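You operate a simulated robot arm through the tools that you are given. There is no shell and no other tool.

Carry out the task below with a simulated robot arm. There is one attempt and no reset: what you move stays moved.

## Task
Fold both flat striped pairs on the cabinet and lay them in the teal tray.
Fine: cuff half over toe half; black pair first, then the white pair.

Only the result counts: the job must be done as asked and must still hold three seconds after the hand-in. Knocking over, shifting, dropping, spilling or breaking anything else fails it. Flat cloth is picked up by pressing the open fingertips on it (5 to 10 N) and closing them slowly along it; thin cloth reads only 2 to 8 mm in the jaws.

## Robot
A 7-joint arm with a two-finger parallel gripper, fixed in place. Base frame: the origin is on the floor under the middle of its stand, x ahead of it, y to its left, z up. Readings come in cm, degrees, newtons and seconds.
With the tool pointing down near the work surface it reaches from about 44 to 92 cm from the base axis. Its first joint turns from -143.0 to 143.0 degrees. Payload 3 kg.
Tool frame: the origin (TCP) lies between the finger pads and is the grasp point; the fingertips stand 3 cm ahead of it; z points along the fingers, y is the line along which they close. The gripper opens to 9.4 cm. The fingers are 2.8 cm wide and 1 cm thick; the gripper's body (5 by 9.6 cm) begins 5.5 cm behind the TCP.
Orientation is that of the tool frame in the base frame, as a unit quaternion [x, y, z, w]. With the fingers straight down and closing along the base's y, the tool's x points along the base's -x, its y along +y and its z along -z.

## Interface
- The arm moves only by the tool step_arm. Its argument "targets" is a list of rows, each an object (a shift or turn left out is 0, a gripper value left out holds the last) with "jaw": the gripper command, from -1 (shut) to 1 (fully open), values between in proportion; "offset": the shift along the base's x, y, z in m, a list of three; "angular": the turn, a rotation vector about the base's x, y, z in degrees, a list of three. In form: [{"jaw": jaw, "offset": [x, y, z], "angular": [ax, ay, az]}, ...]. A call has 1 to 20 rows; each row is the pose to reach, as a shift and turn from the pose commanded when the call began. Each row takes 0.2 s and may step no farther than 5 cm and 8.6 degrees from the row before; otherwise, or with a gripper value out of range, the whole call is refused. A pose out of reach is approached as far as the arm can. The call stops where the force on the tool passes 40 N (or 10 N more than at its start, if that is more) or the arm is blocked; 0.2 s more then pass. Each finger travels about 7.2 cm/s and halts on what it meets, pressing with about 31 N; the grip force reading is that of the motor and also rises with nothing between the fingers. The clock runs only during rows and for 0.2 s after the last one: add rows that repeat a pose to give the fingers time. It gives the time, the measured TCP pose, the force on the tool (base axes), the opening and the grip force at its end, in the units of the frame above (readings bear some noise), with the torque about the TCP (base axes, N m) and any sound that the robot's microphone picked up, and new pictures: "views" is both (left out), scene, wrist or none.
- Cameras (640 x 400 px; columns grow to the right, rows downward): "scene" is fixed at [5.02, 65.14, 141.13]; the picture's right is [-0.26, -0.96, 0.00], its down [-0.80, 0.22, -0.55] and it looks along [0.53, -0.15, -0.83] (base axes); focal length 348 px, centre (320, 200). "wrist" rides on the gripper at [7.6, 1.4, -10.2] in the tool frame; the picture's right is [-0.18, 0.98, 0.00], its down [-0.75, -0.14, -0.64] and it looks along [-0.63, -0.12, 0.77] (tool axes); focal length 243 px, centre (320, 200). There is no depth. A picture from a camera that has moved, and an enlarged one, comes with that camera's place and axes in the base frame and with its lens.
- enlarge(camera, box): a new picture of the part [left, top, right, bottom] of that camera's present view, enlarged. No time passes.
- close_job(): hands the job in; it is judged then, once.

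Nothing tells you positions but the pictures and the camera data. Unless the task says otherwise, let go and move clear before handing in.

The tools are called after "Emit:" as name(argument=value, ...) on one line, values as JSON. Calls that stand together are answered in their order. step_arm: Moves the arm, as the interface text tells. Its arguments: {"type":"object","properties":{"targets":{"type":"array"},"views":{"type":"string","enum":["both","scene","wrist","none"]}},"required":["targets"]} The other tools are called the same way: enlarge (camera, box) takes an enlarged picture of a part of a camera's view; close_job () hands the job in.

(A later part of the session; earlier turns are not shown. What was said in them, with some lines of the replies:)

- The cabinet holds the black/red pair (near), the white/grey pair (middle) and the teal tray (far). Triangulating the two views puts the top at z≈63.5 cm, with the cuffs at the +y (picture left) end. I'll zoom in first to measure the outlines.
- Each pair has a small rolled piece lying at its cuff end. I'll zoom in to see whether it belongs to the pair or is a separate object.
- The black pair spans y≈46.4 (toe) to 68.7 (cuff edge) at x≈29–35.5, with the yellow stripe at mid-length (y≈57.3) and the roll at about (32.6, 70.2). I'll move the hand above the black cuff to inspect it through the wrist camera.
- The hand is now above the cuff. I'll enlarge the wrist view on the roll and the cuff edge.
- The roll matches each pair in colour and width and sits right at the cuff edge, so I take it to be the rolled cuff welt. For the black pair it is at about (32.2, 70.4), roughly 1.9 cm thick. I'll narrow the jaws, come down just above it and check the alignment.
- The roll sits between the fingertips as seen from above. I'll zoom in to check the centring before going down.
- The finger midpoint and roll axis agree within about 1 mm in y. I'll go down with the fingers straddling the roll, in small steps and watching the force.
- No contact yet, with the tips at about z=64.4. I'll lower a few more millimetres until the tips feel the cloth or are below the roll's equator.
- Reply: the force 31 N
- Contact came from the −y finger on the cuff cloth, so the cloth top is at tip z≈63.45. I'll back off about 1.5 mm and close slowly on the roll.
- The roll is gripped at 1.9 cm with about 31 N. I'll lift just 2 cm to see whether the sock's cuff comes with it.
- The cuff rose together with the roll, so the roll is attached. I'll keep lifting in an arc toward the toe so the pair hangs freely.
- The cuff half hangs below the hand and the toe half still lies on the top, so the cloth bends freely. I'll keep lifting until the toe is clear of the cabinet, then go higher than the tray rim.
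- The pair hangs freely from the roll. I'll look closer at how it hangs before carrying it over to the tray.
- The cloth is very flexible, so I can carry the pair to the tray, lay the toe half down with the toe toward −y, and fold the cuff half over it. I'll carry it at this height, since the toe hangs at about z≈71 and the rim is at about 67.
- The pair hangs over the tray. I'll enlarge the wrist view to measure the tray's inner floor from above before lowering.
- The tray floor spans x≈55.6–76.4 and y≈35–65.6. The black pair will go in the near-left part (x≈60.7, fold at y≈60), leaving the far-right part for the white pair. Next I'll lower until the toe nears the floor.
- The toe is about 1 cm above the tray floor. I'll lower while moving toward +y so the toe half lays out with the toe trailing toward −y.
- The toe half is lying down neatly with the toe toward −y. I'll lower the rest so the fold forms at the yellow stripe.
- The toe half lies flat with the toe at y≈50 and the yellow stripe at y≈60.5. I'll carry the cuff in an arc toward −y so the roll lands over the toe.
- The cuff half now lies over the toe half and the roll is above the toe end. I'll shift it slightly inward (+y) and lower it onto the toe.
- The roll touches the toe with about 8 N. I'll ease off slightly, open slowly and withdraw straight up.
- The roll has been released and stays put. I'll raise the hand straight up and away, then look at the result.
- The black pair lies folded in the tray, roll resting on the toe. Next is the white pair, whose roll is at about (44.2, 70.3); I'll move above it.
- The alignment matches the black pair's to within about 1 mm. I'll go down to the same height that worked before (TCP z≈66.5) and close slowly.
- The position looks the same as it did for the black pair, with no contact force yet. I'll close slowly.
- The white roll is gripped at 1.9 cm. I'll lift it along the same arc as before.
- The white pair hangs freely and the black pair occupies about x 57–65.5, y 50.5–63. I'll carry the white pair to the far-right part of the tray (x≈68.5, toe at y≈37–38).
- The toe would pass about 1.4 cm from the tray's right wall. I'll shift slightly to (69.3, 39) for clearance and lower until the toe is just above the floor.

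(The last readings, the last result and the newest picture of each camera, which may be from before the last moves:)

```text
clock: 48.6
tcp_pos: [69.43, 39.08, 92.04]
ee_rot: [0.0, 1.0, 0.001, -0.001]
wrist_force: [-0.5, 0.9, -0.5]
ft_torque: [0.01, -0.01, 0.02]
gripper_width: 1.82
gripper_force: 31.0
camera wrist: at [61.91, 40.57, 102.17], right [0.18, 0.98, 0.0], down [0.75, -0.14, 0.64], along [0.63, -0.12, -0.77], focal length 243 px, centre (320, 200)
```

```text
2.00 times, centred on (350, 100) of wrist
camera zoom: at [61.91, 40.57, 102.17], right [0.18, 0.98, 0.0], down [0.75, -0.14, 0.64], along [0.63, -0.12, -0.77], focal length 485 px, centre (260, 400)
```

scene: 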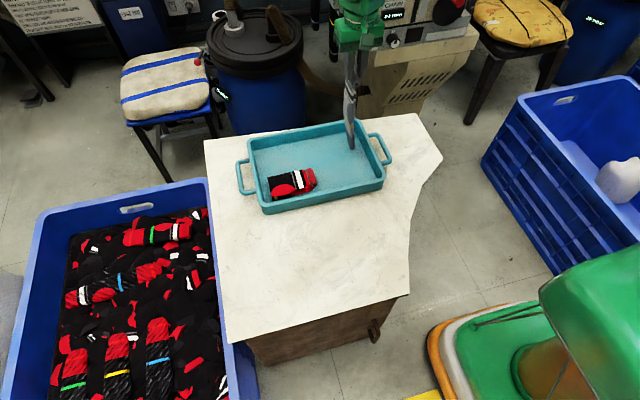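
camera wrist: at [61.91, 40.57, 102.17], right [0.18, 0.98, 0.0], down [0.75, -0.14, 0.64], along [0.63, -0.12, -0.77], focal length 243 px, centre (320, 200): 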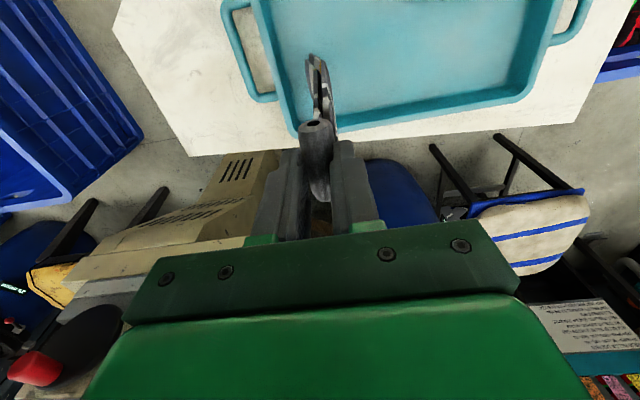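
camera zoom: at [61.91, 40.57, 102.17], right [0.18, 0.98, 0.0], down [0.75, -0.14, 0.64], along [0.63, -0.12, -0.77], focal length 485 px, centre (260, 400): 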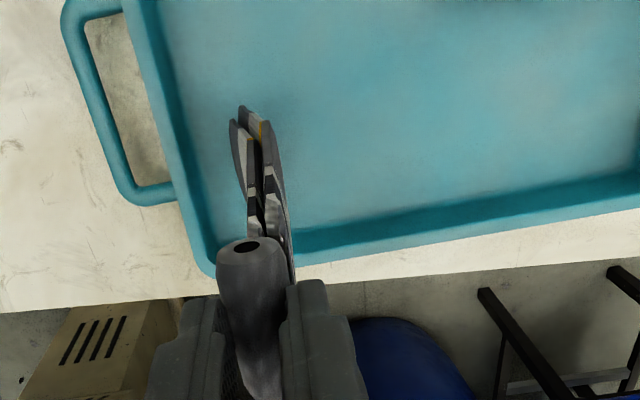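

There is good clearance from the wall. I'll lay the toe half down with the same motion as before.

Emit:
step_arm(targets=[{"jaw": -0.7, "offset": [0, 0.01, -0.007]}, {"jaw": -0.7, "offset": [0, 0.024, -0.018]}, {"jaw": -0.7, "offset": [0, 0.038, -0.03]}, {"jaw": -0.7, "offset": [0, 0.05, -0.042]}, {"jaw": -0.7, "offset": [0, 0.062, -0.054]}, {"jaw": -0.7, "offset": [0, 0.073, -0.066]}, {"jaw": -0.7, "offset": [0, 0.078, -0.072]}, {"jaw": -0.7, "offset": [0, 0.078, -0.072]}])

Emit:
enlarge(camera="scene", box=[220, 80, 420, 220])

Emit:
enlarge(camera="wrist", box=[180, 0, 500, 200])

```text
clock: 50.4
tcp_pos: [69.46, 46.82, 84.75]
ee_rot: [0.0, 1.0, 0.0, 0.0]
wrist_force: [-0.5, 0.3, -0.7]
ft_torque: [-0.06, 0.0, 0.02]
gripper_width: 1.8
gripper_force: 30.9
camera wrist: at [61.92, 48.42, 94.96], right [0.18, 0.98, 0.0], down [0.75, -0.14, 0.64], along [0.63, -0.12, -0.77], focal length 243 px, centre (320, 200)
```

scene: 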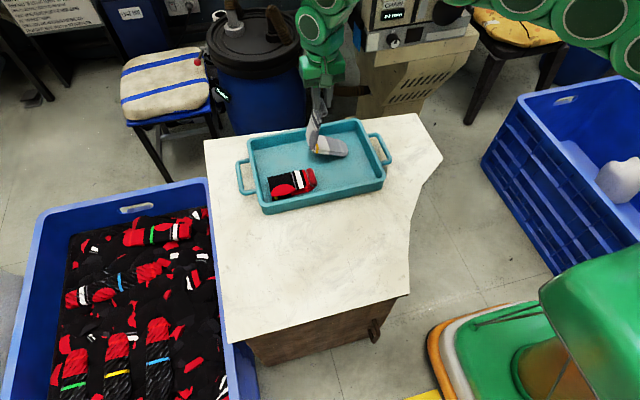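
wrist: 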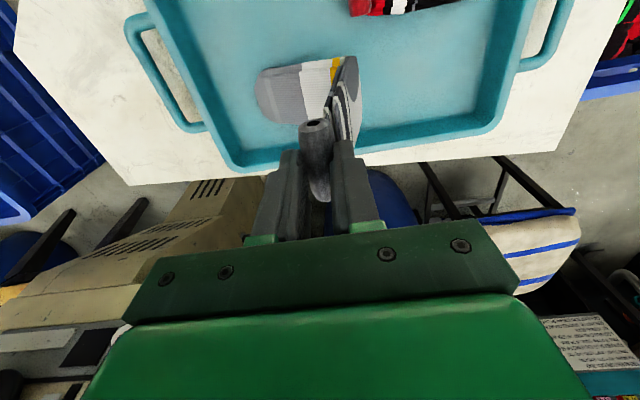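

```text
2.86 times, centred on (320, 150) of scene
camera zoom: at [5.02, 65.14, 141.13], right [-0.26, -0.96, 0.0], down [-0.8, 0.22, -0.55], along [0.53, -0.15, -0.83], focal length 994 px, centre (320, 343)
```

zoom: 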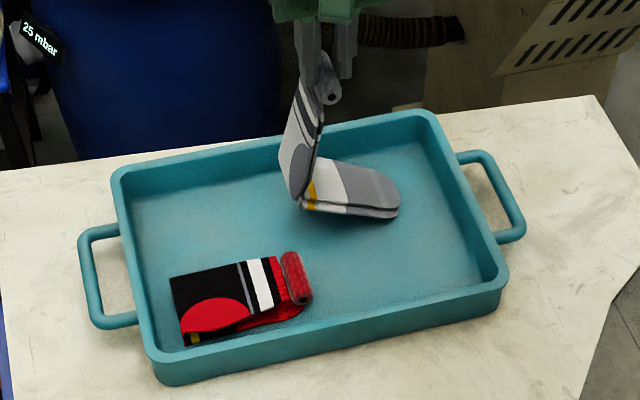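

```text
2.00 times, centred on (340, 100) of wrist
camera zoom: at [61.92, 48.42, 94.96], right [0.18, 0.98, 0.0], down [0.75, -0.14, 0.64], along [0.63, -0.12, -0.77], focal length 485 px, centre (280, 400)
```

zoom: 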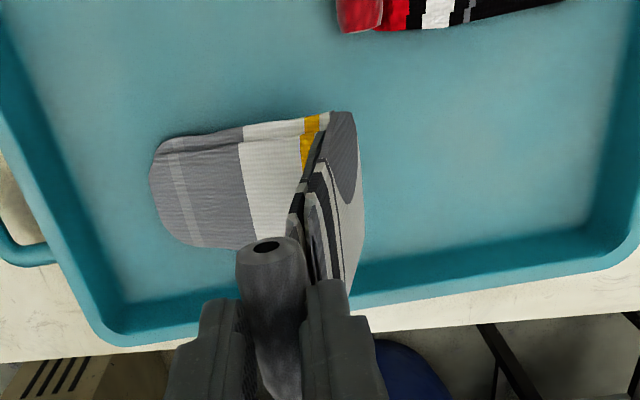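

The toe half of the white pair is lying down with the toe at y≈39.3. I'll lower the rest so the fold forms at its yellow stripe.

Emit:
step_arm(targets=[{"jaw": -0.7, "offset": [0, 0.006, -0.014]}, {"jaw": -0.7, "offset": [0, 0.011, -0.029]}, {"jaw": -0.7, "offset": [0, 0.015, -0.044]}, {"jaw": -0.7, "offset": [0, 0.018, -0.056]}, {"jaw": -0.7, "offset": [0, 0.018, -0.056]}, {"jaw": -0.7, "offset": [0, 0.018, -0.056]}])

Emit:
enlarge(camera="scene", box=[220, 80, 420, 220])

Emit:
enlarge(camera="wrist", box=[180, 0, 500, 200])

```text
clock: 51.8
tcp_pos: [69.51, 48.6, 79.16]
ee_rot: [0.0, 1.0, 0.0, 0.001]
wrist_force: [-0.1, -1.9, 1.6]
ft_torque: [-0.01, -0.08, 0.0]
gripper_width: 1.8
gripper_force: 31.5
camera wrist: at [61.84, 50.17, 89.5], right [0.18, 0.98, 0.0], down [0.75, -0.14, 0.64], along [0.63, -0.12, -0.77], focal length 243 px, centre (320, 200)
```

scene: 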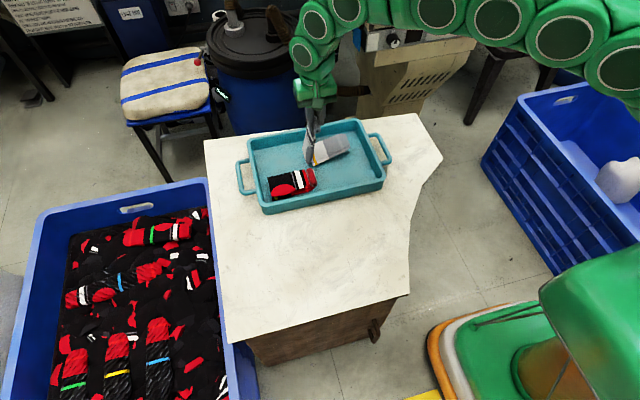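
wrist: 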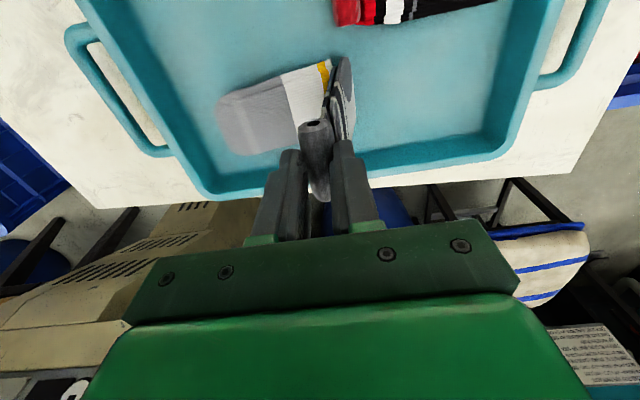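

```text
2.86 times, centred on (320, 150) of scene
camera zoom: at [5.02, 65.14, 141.13], right [-0.26, -0.96, 0.0], down [-0.8, 0.22, -0.55], along [0.53, -0.15, -0.83], focal length 994 px, centre (320, 343)
```

zoom: 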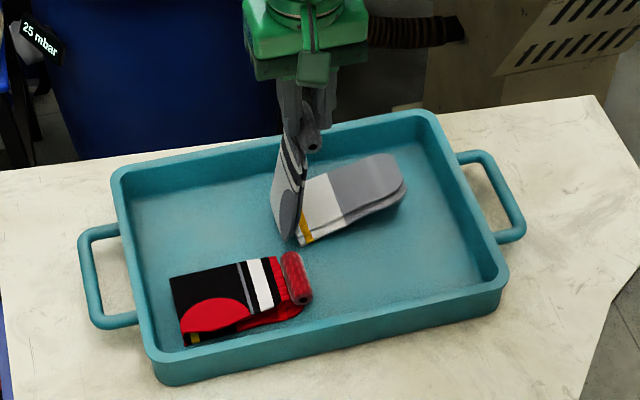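

```text
2.00 times, centred on (340, 100) of wrist
camera zoom: at [61.84, 50.17, 89.5], right [0.18, 0.98, 0.0], down [0.75, -0.14, 0.64], along [0.63, -0.12, -0.77], focal length 485 px, centre (280, 400)
```

zoom: 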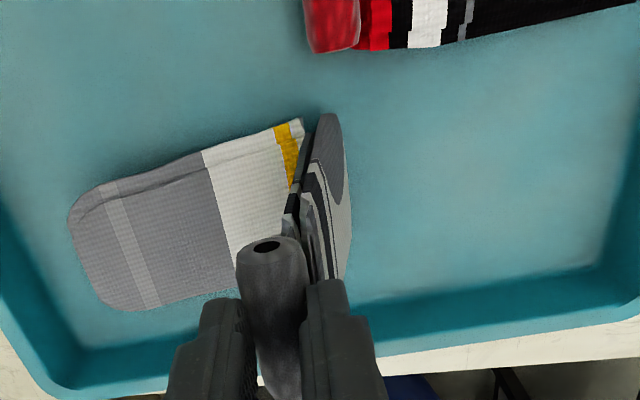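

The toe is at y≈37.7 and the yellow stripe at y≈49.3. Now I'll arc the cuff half over toward the toe.

Emit:
step_arm(targets=[{"jaw": -0.7, "offset": [0, -0.006, -0.006]}, {"jaw": -0.7, "offset": [0, -0.018, -0.014]}, {"jaw": -0.7, "offset": [0, -0.032, -0.022]}, {"jaw": -0.7, "offset": [0, -0.046, -0.032]}, {"jaw": -0.7, "offset": [0, -0.059, -0.044]}, {"jaw": -0.7, "offset": [0, -0.07, -0.058]}, {"jaw": -0.7, "offset": [0, -0.079, -0.072]}, {"jaw": -0.7, "offset": [0, -0.086, -0.084]}, {"jaw": -0.7, "offset": [0, -0.088, -0.09]}, {"jaw": -0.7, "offset": [0, -0.088, -0.09]}])

Emit:
enlarge(camera="scene", box=[220, 80, 420, 220])

Emit:
enlarge(camera="wrist", box=[180, 40, 460, 220])

```text
clock: 54.0
tcp_pos: [69.38, 39.85, 70.29]
ee_rot: [0.0, 1.0, 0.0, 0.001]
wrist_force: [-0.3, 0.5, -0.4]
ft_torque: [-0.05, 0.02, 0.02]
gripper_width: 2.04
gripper_force: 30.5
camera wrist: at [61.78, 41.47, 80.47], right [0.18, 0.98, 0.0], down [0.75, -0.14, 0.64], along [0.63, -0.12, -0.77], focal length 243 px, centre (320, 200)
```

scene: 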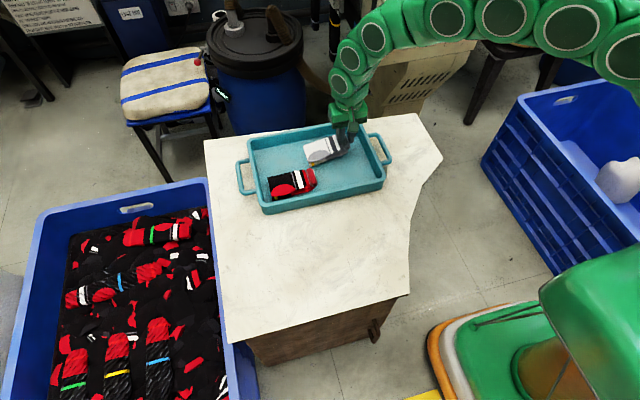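
wrist: 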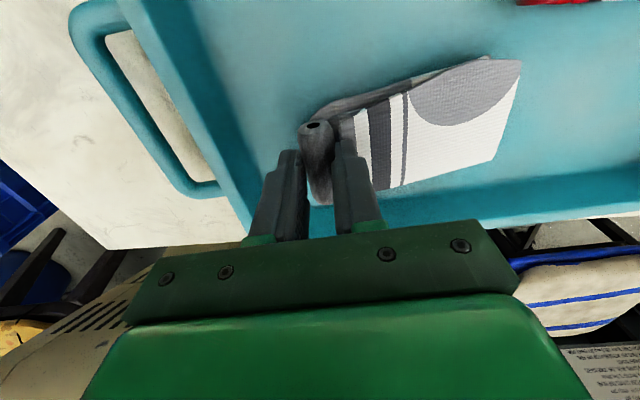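

```text
2.86 times, centred on (320, 150) of scene
camera zoom: at [5.02, 65.14, 141.13], right [-0.26, -0.96, 0.0], down [-0.8, 0.22, -0.55], along [0.53, -0.15, -0.83], focal length 994 px, centre (320, 343)
```

zoom: 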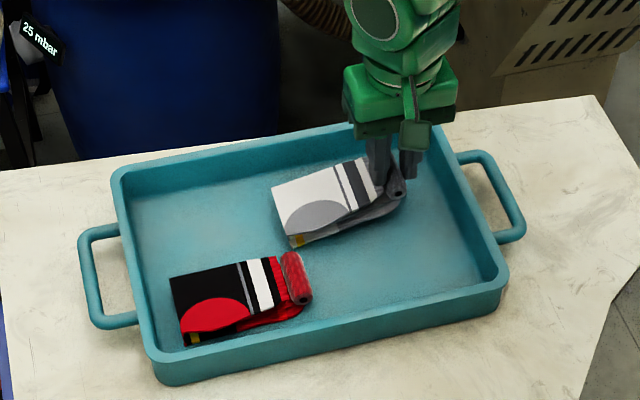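

```text
2.22 times, centred on (320, 130) of wrist
camera zoom: at [61.78, 41.47, 80.47], right [0.18, 0.98, 0.0], down [0.75, -0.14, 0.64], along [0.63, -0.12, -0.77], focal length 539 px, centre (320, 356)
```

zoom: 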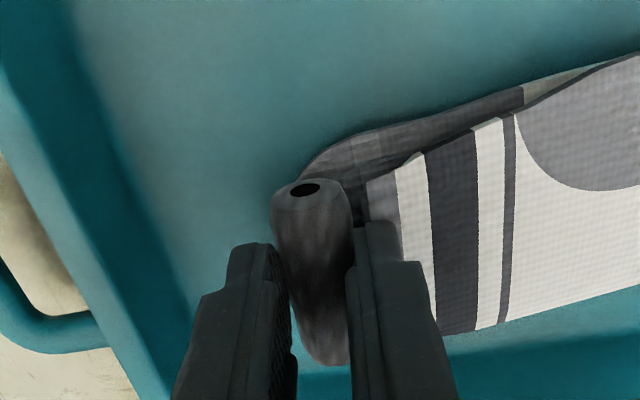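

The fold looks good. I'll shift the roll 1 cm inward and lower it onto the toe as before.

Emit:
step_arm(targets=[{"jaw": -0.7, "offset": [0, 0.004, -0.004]}, {"jaw": -0.7, "offset": [0, 0.008, -0.009]}, {"jaw": -0.7, "offset": [0, 0.01, -0.013]}, {"jaw": -0.7, "offset": [0, 0.01, -0.0165]}, {"jaw": -0.7, "offset": [0, 0.01, -0.018]}, {"jaw": -0.7, "offset": [0, 0.01, -0.018]}])

Emit:
enlarge(camera="wrist", box=[180, 40, 460, 220])

```text
clock: 55.4
tcp_pos: [69.46, 40.86, 68.33]
ee_rot: [0.0, 1.0, 0.0, -0.001]
wrist_force: [0.0, -0.4, -0.3]
ft_torque: [-0.06, 0.0, 0.0]
gripper_width: 1.99
gripper_force: 31.2
camera wrist: at [61.81, 42.38, 78.58], right [0.18, 0.98, 0.0], down [0.75, -0.14, 0.64], along [0.63, -0.12, -0.77], focal length 243 px, centre (320, 200)
```

scene: 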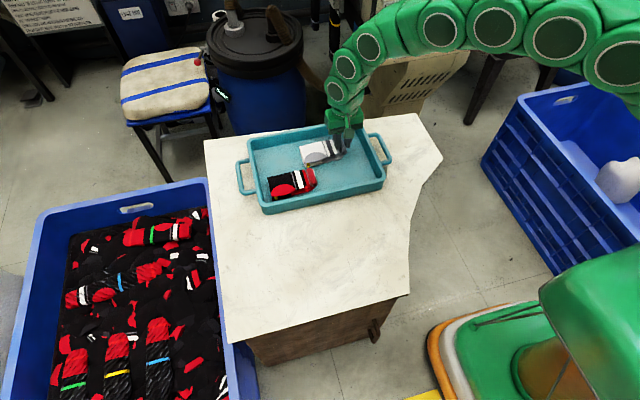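
wrist: 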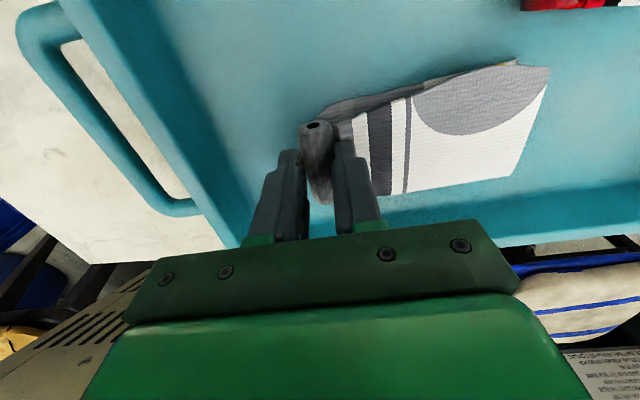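

```text
2.22 times, centred on (320, 130) of wrist
camera zoom: at [61.81, 42.38, 78.58], right [0.18, 0.98, 0.0], down [0.75, -0.14, 0.64], along [0.63, -0.12, -0.77], focal length 539 px, centre (320, 356)
```

zoom: 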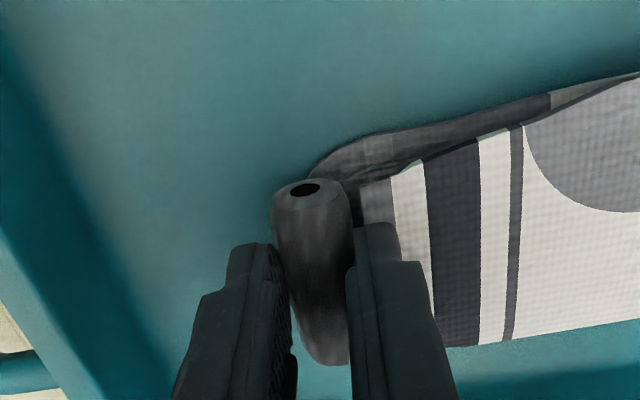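

There is no contact force yet, so I'll lower a few more millimetres.

Emit:
step_arm(targets=[{"jaw": -0.7, "offset": [0, 0, -0.001]}, {"jaw": -0.7, "offset": [0, 0, -0.002]}, {"jaw": -0.7, "offset": [0, 0, -0.0025]}, {"jaw": -0.7, "offset": [0, 0, -0.0025]}], views="wrist")

```text
clock: 56.4
tcp_pos: [69.23, 40.81, 68.08]
ee_rot: [0.0, 1.0, 0.0, 0.0]
wrist_force: [1.4, 1.0, 3.7]
ft_torque: [0.05, -0.07, -0.03]
gripper_width: 2.02
gripper_force: 30.6
camera wrist: at [61.8, 42.34, 78.37], right [0.18, 0.98, 0.0], down [0.75, -0.14, 0.64], along [0.63, -0.12, -0.77], focal length 243 px, centre (320, 200)
```

wrist: 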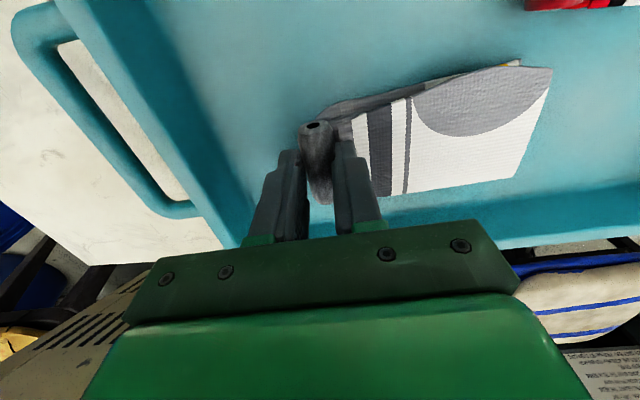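

Light contact of about 4 N. I'll release slowly, starting at this height.

Emit:
step_arm(targets=[{"jaw": -0.64, "offset": [0, 0, 0.0005]}, {"jaw": -0.6, "offset": [0, 0, 0.0005]}, {"jaw": -0.56, "offset": [0, 0, 0.001]}, {"jaw": -0.52, "offset": [0, 0, 0.001]}, {"jaw": -0.48, "offset": [0, 0, 0.0015]}, {"jaw": -0.44, "offset": [0, 0, 0.002]}, {"jaw": -0.4, "offset": [0, 0, 0.002]}, {"jaw": -0.36, "offset": [0, 0, 0.002]}, {"jaw": -0.33, "offset": [0, 0, 0.002]}, {"jaw": -0.33, "offset": [0, 0, 0.002]}])

Emit:
enlarge(camera="wrist", box=[180, 40, 460, 220])

Emit:
enlarge(camera="scene", box=[220, 80, 420, 220])

```text
clock: 58.6
tcp_pos: [69.28, 40.69, 68.29]
ee_rot: [0.0, 1.0, 0.001, 0.0]
wrist_force: [-0.8, -0.4, -0.5]
ft_torque: [0.03, 0.02, -0.01]
gripper_width: 3.17
gripper_force: 0.1
camera wrist: at [61.77, 42.34, 78.51], right [0.18, 0.98, 0.0], down [0.75, -0.14, 0.64], along [0.63, -0.12, -0.77], focal length 243 px, centre (320, 200)
```

scene: 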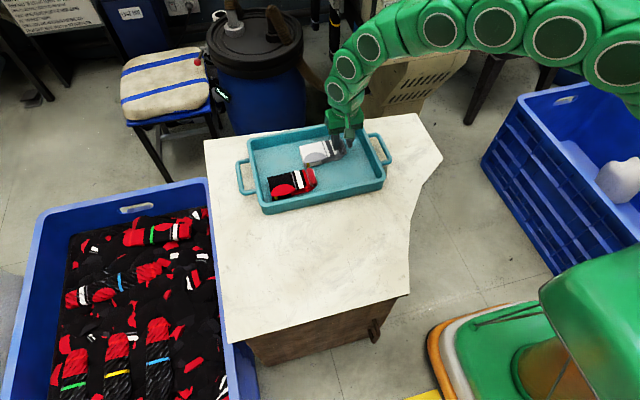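
wrist: 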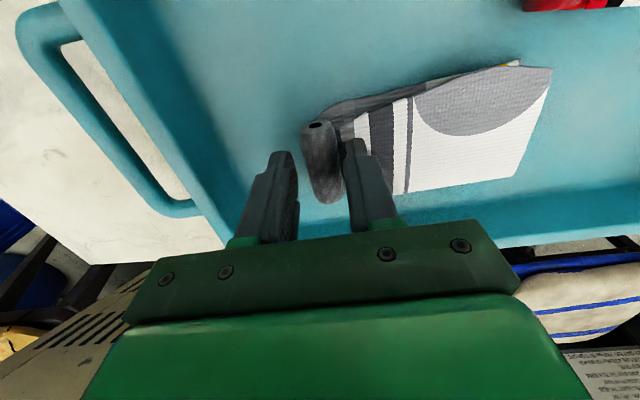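

```text
2.22 times, centred on (320, 130) of wrist
camera zoom: at [61.77, 42.34, 78.51], right [0.18, 0.98, 0.0], down [0.75, -0.14, 0.64], along [0.63, -0.12, -0.77], focal length 539 px, centre (320, 356)
```

zoom: 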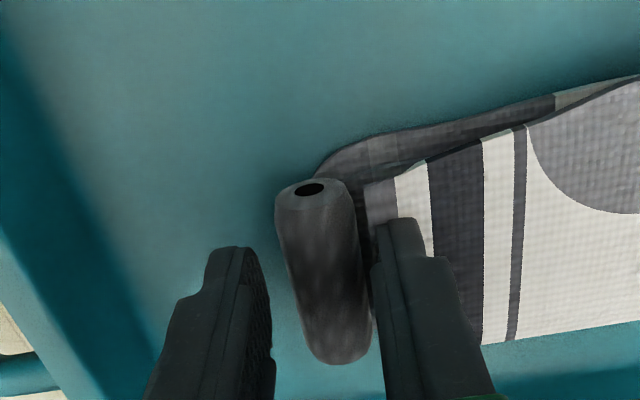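

```text
2.86 times, centred on (320, 150) of scene
camera zoom: at [5.02, 65.14, 141.13], right [-0.26, -0.96, 0.0], down [-0.8, 0.22, -0.55], along [0.53, -0.15, -0.83], focal length 994 px, centre (320, 343)
```

zoom: 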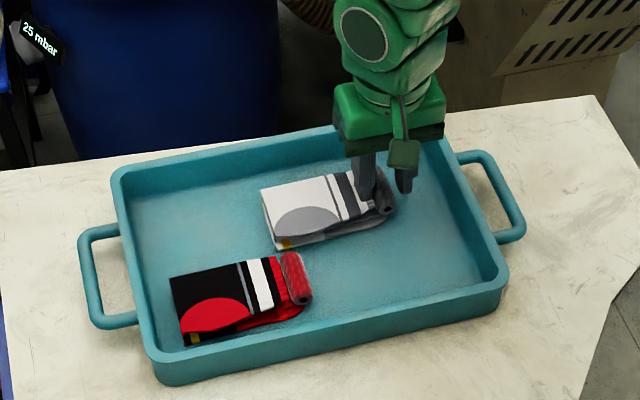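

It has been released. I'll raise the hand straight up, then move clear of the tray and check the result.

Emit:
step_arm(targets=[{"jaw": -0.33, "offset": [0, 0, 0.006]}, {"jaw": -0.3, "offset": [0, 0, 0.014]}, {"jaw": -0.27, "offset": [0, 0, 0.025]}, {"jaw": -0.25, "offset": [0, 0, 0.045]}, {"jaw": -0.2, "offset": [0, 0, 0.07]}, {"jaw": -0.2, "offset": [0, 0, 0.1]}, {"jaw": -0.2, "offset": [0, 0, 0.135]}, {"jaw": -0.2, "offset": [-0.02, 0, 0.17]}, {"jaw": -0.2, "offset": [-0.05, 0, 0.2]}, {"jaw": -0.2, "offset": [-0.08, 0, 0.23]}, {"jaw": -0.2, "offset": [-0.11, 0, 0.26]}, {"jaw": -0.2, "offset": [-0.14, 0, 0.28]}, {"jaw": -0.2, "offset": [-0.17, 0, 0.3]}, {"jaw": -0.2, "offset": [-0.2, -0.01, 0.32]}, {"jaw": -0.2, "offset": [-0.23, -0.02, 0.33]}, {"jaw": -0.2, "offset": [-0.25, -0.03, 0.33]}, {"jaw": -0.2, "offset": [-0.25, -0.03, 0.33]}])

Emit:
enlarge(camera="scene", box=[220, 80, 420, 220])

Emit:
enlarge(camera="scene", box=[255, 130, 365, 210])

Emit:
enlarge(camera="wrist", box=[160, 0, 520, 225])

```text
clock: 62.2
tcp_pos: [44.31, 37.61, 101.16]
ee_rot: [0.0, 1.0, 0.0, -0.001]
wrist_force: [-0.5, 0.5, -0.5]
ft_torque: [-0.01, -0.01, -0.01]
gripper_width: 3.74
gripper_force: 0.0
camera wrist: at [36.82, 39.24, 111.45], right [0.18, 0.98, 0.0], down [0.75, -0.14, 0.64], along [0.63, -0.12, -0.77], focal length 243 px, centre (320, 200)
```

scene: 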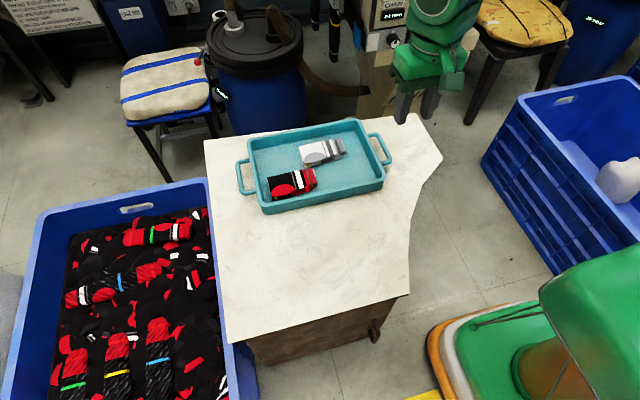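
wrist: 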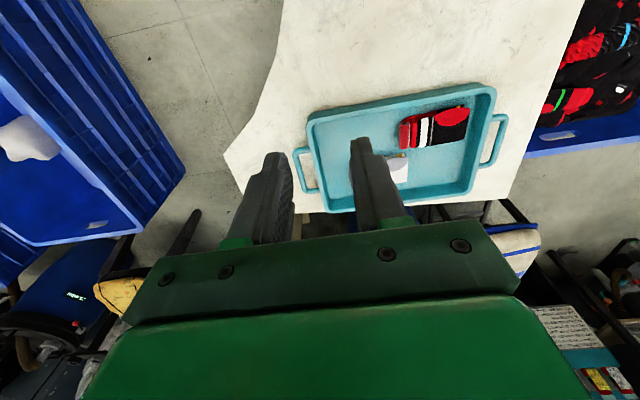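

```text
2.86 times, centred on (320, 150) of scene
camera zoom: at [5.02, 65.14, 141.13], right [-0.26, -0.96, 0.0], down [-0.8, 0.22, -0.55], along [0.53, -0.15, -0.83], focal length 994 px, centre (320, 343)
```

zoom: 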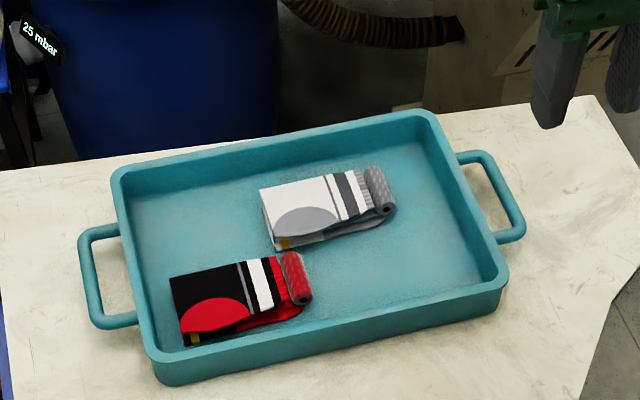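

```text
5.00 times, centred on (310, 170) of scene
camera zoom: at [5.02, 65.14, 141.13], right [-0.26, -0.96, 0.0], down [-0.8, 0.22, -0.55], along [0.53, -0.15, -0.83], focal length 1739 px, centre (370, 350)
```

zoom: 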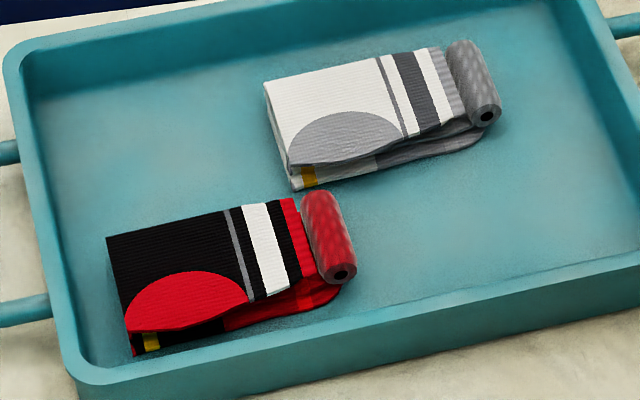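

```text
1.78 times, centred on (340, 112) of wrist
camera zoom: at [36.82, 39.24, 111.45], right [0.18, 0.98, 0.0], down [0.75, -0.14, 0.64], along [0.63, -0.12, -0.77], focal length 431 px, centre (284, 356)
```

zoom: 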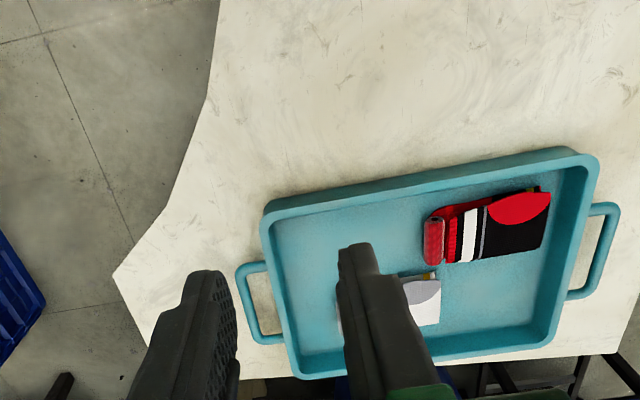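

Both pairs lie folded in the tray with the cuff half on top, and the tray hasn't moved. I'll wait a moment with the hand clear to confirm nothing creeps or unfolds.

Emit:
step_arm(targets=[{"offset": [0, 0, 0]}, {"offset": [0, 0, 0]}, {"offset": [0, 0, 0]}, {"offset": [0, 0, 0]}, {"offset": [0, 0, 0]}, {"offset": [0, 0, 0]}, {"offset": [0, 0, 0]}, {"offset": [0, 0, 0]}, {"offset": [0, 0, 0]}, {"offset": [0, 0, 0]}], views="scene")

Emit:
enlarge(camera="scene", box=[255, 130, 365, 210])

```text
clock: 64.4
tcp_pos: [44.33, 37.69, 101.18]
ee_rot: [-0.001, 1.0, -0.001, 0.0]
wrist_force: [-0.8, 0.0, 0.0]
ft_torque: [0.06, -0.01, -0.03]
gripper_width: 3.78
gripper_force: 0.1
```

scene: 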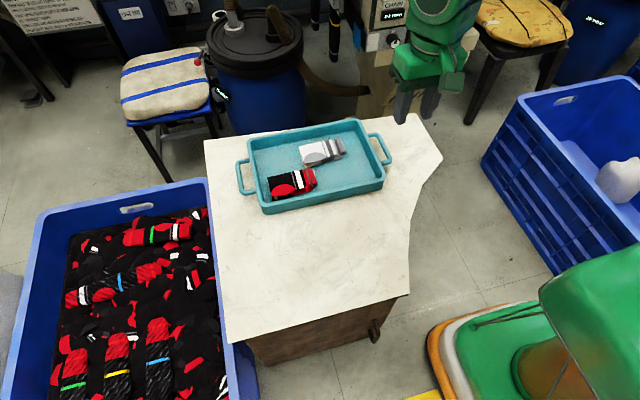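

```text
5.00 times, centred on (310, 170) of scene
camera zoom: at [5.02, 65.14, 141.13], right [-0.26, -0.96, 0.0], down [-0.8, 0.22, -0.55], along [0.53, -0.15, -0.83], focal length 1739 px, centre (370, 350)
```

zoom: 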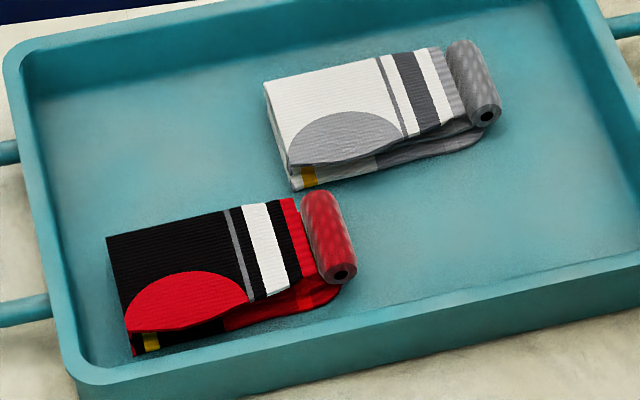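

Nothing has changed: both pairs rest folded in the tray with the cuff half over the toe half, and the hand is clear. I'm handing the job in.

Emit:
close_job()

```text
The job is handed in.
```

Both pairs are folded cuff half over toe half and lying in the teal tray, the black pair first and then the white. The job is handed in, but the tool only confirmed receipt, so I don't know the verdict.

- **How I folded them:** I picked up each pair by the rolled piece at its cuff, which turned out to be attached. I laid the toe half down in the tray and brought the cuff half over it, so each pair was folded inside the tray rather than on the cabinet.
- **Position:** the black pair is in the near-left part of the tray. The white pair is farther back and to the right, and the two don't overlap. Each fold is roughly 1 cm past the yellow stripe on the cuff side, because I set the roll slightly inside the toe end.
- **Stability:** over about 2 seconds with the hand clear, neither pair crept or unfolded, and the tray hadn't moved. Nothing else looked disturbed in the scene pictures.
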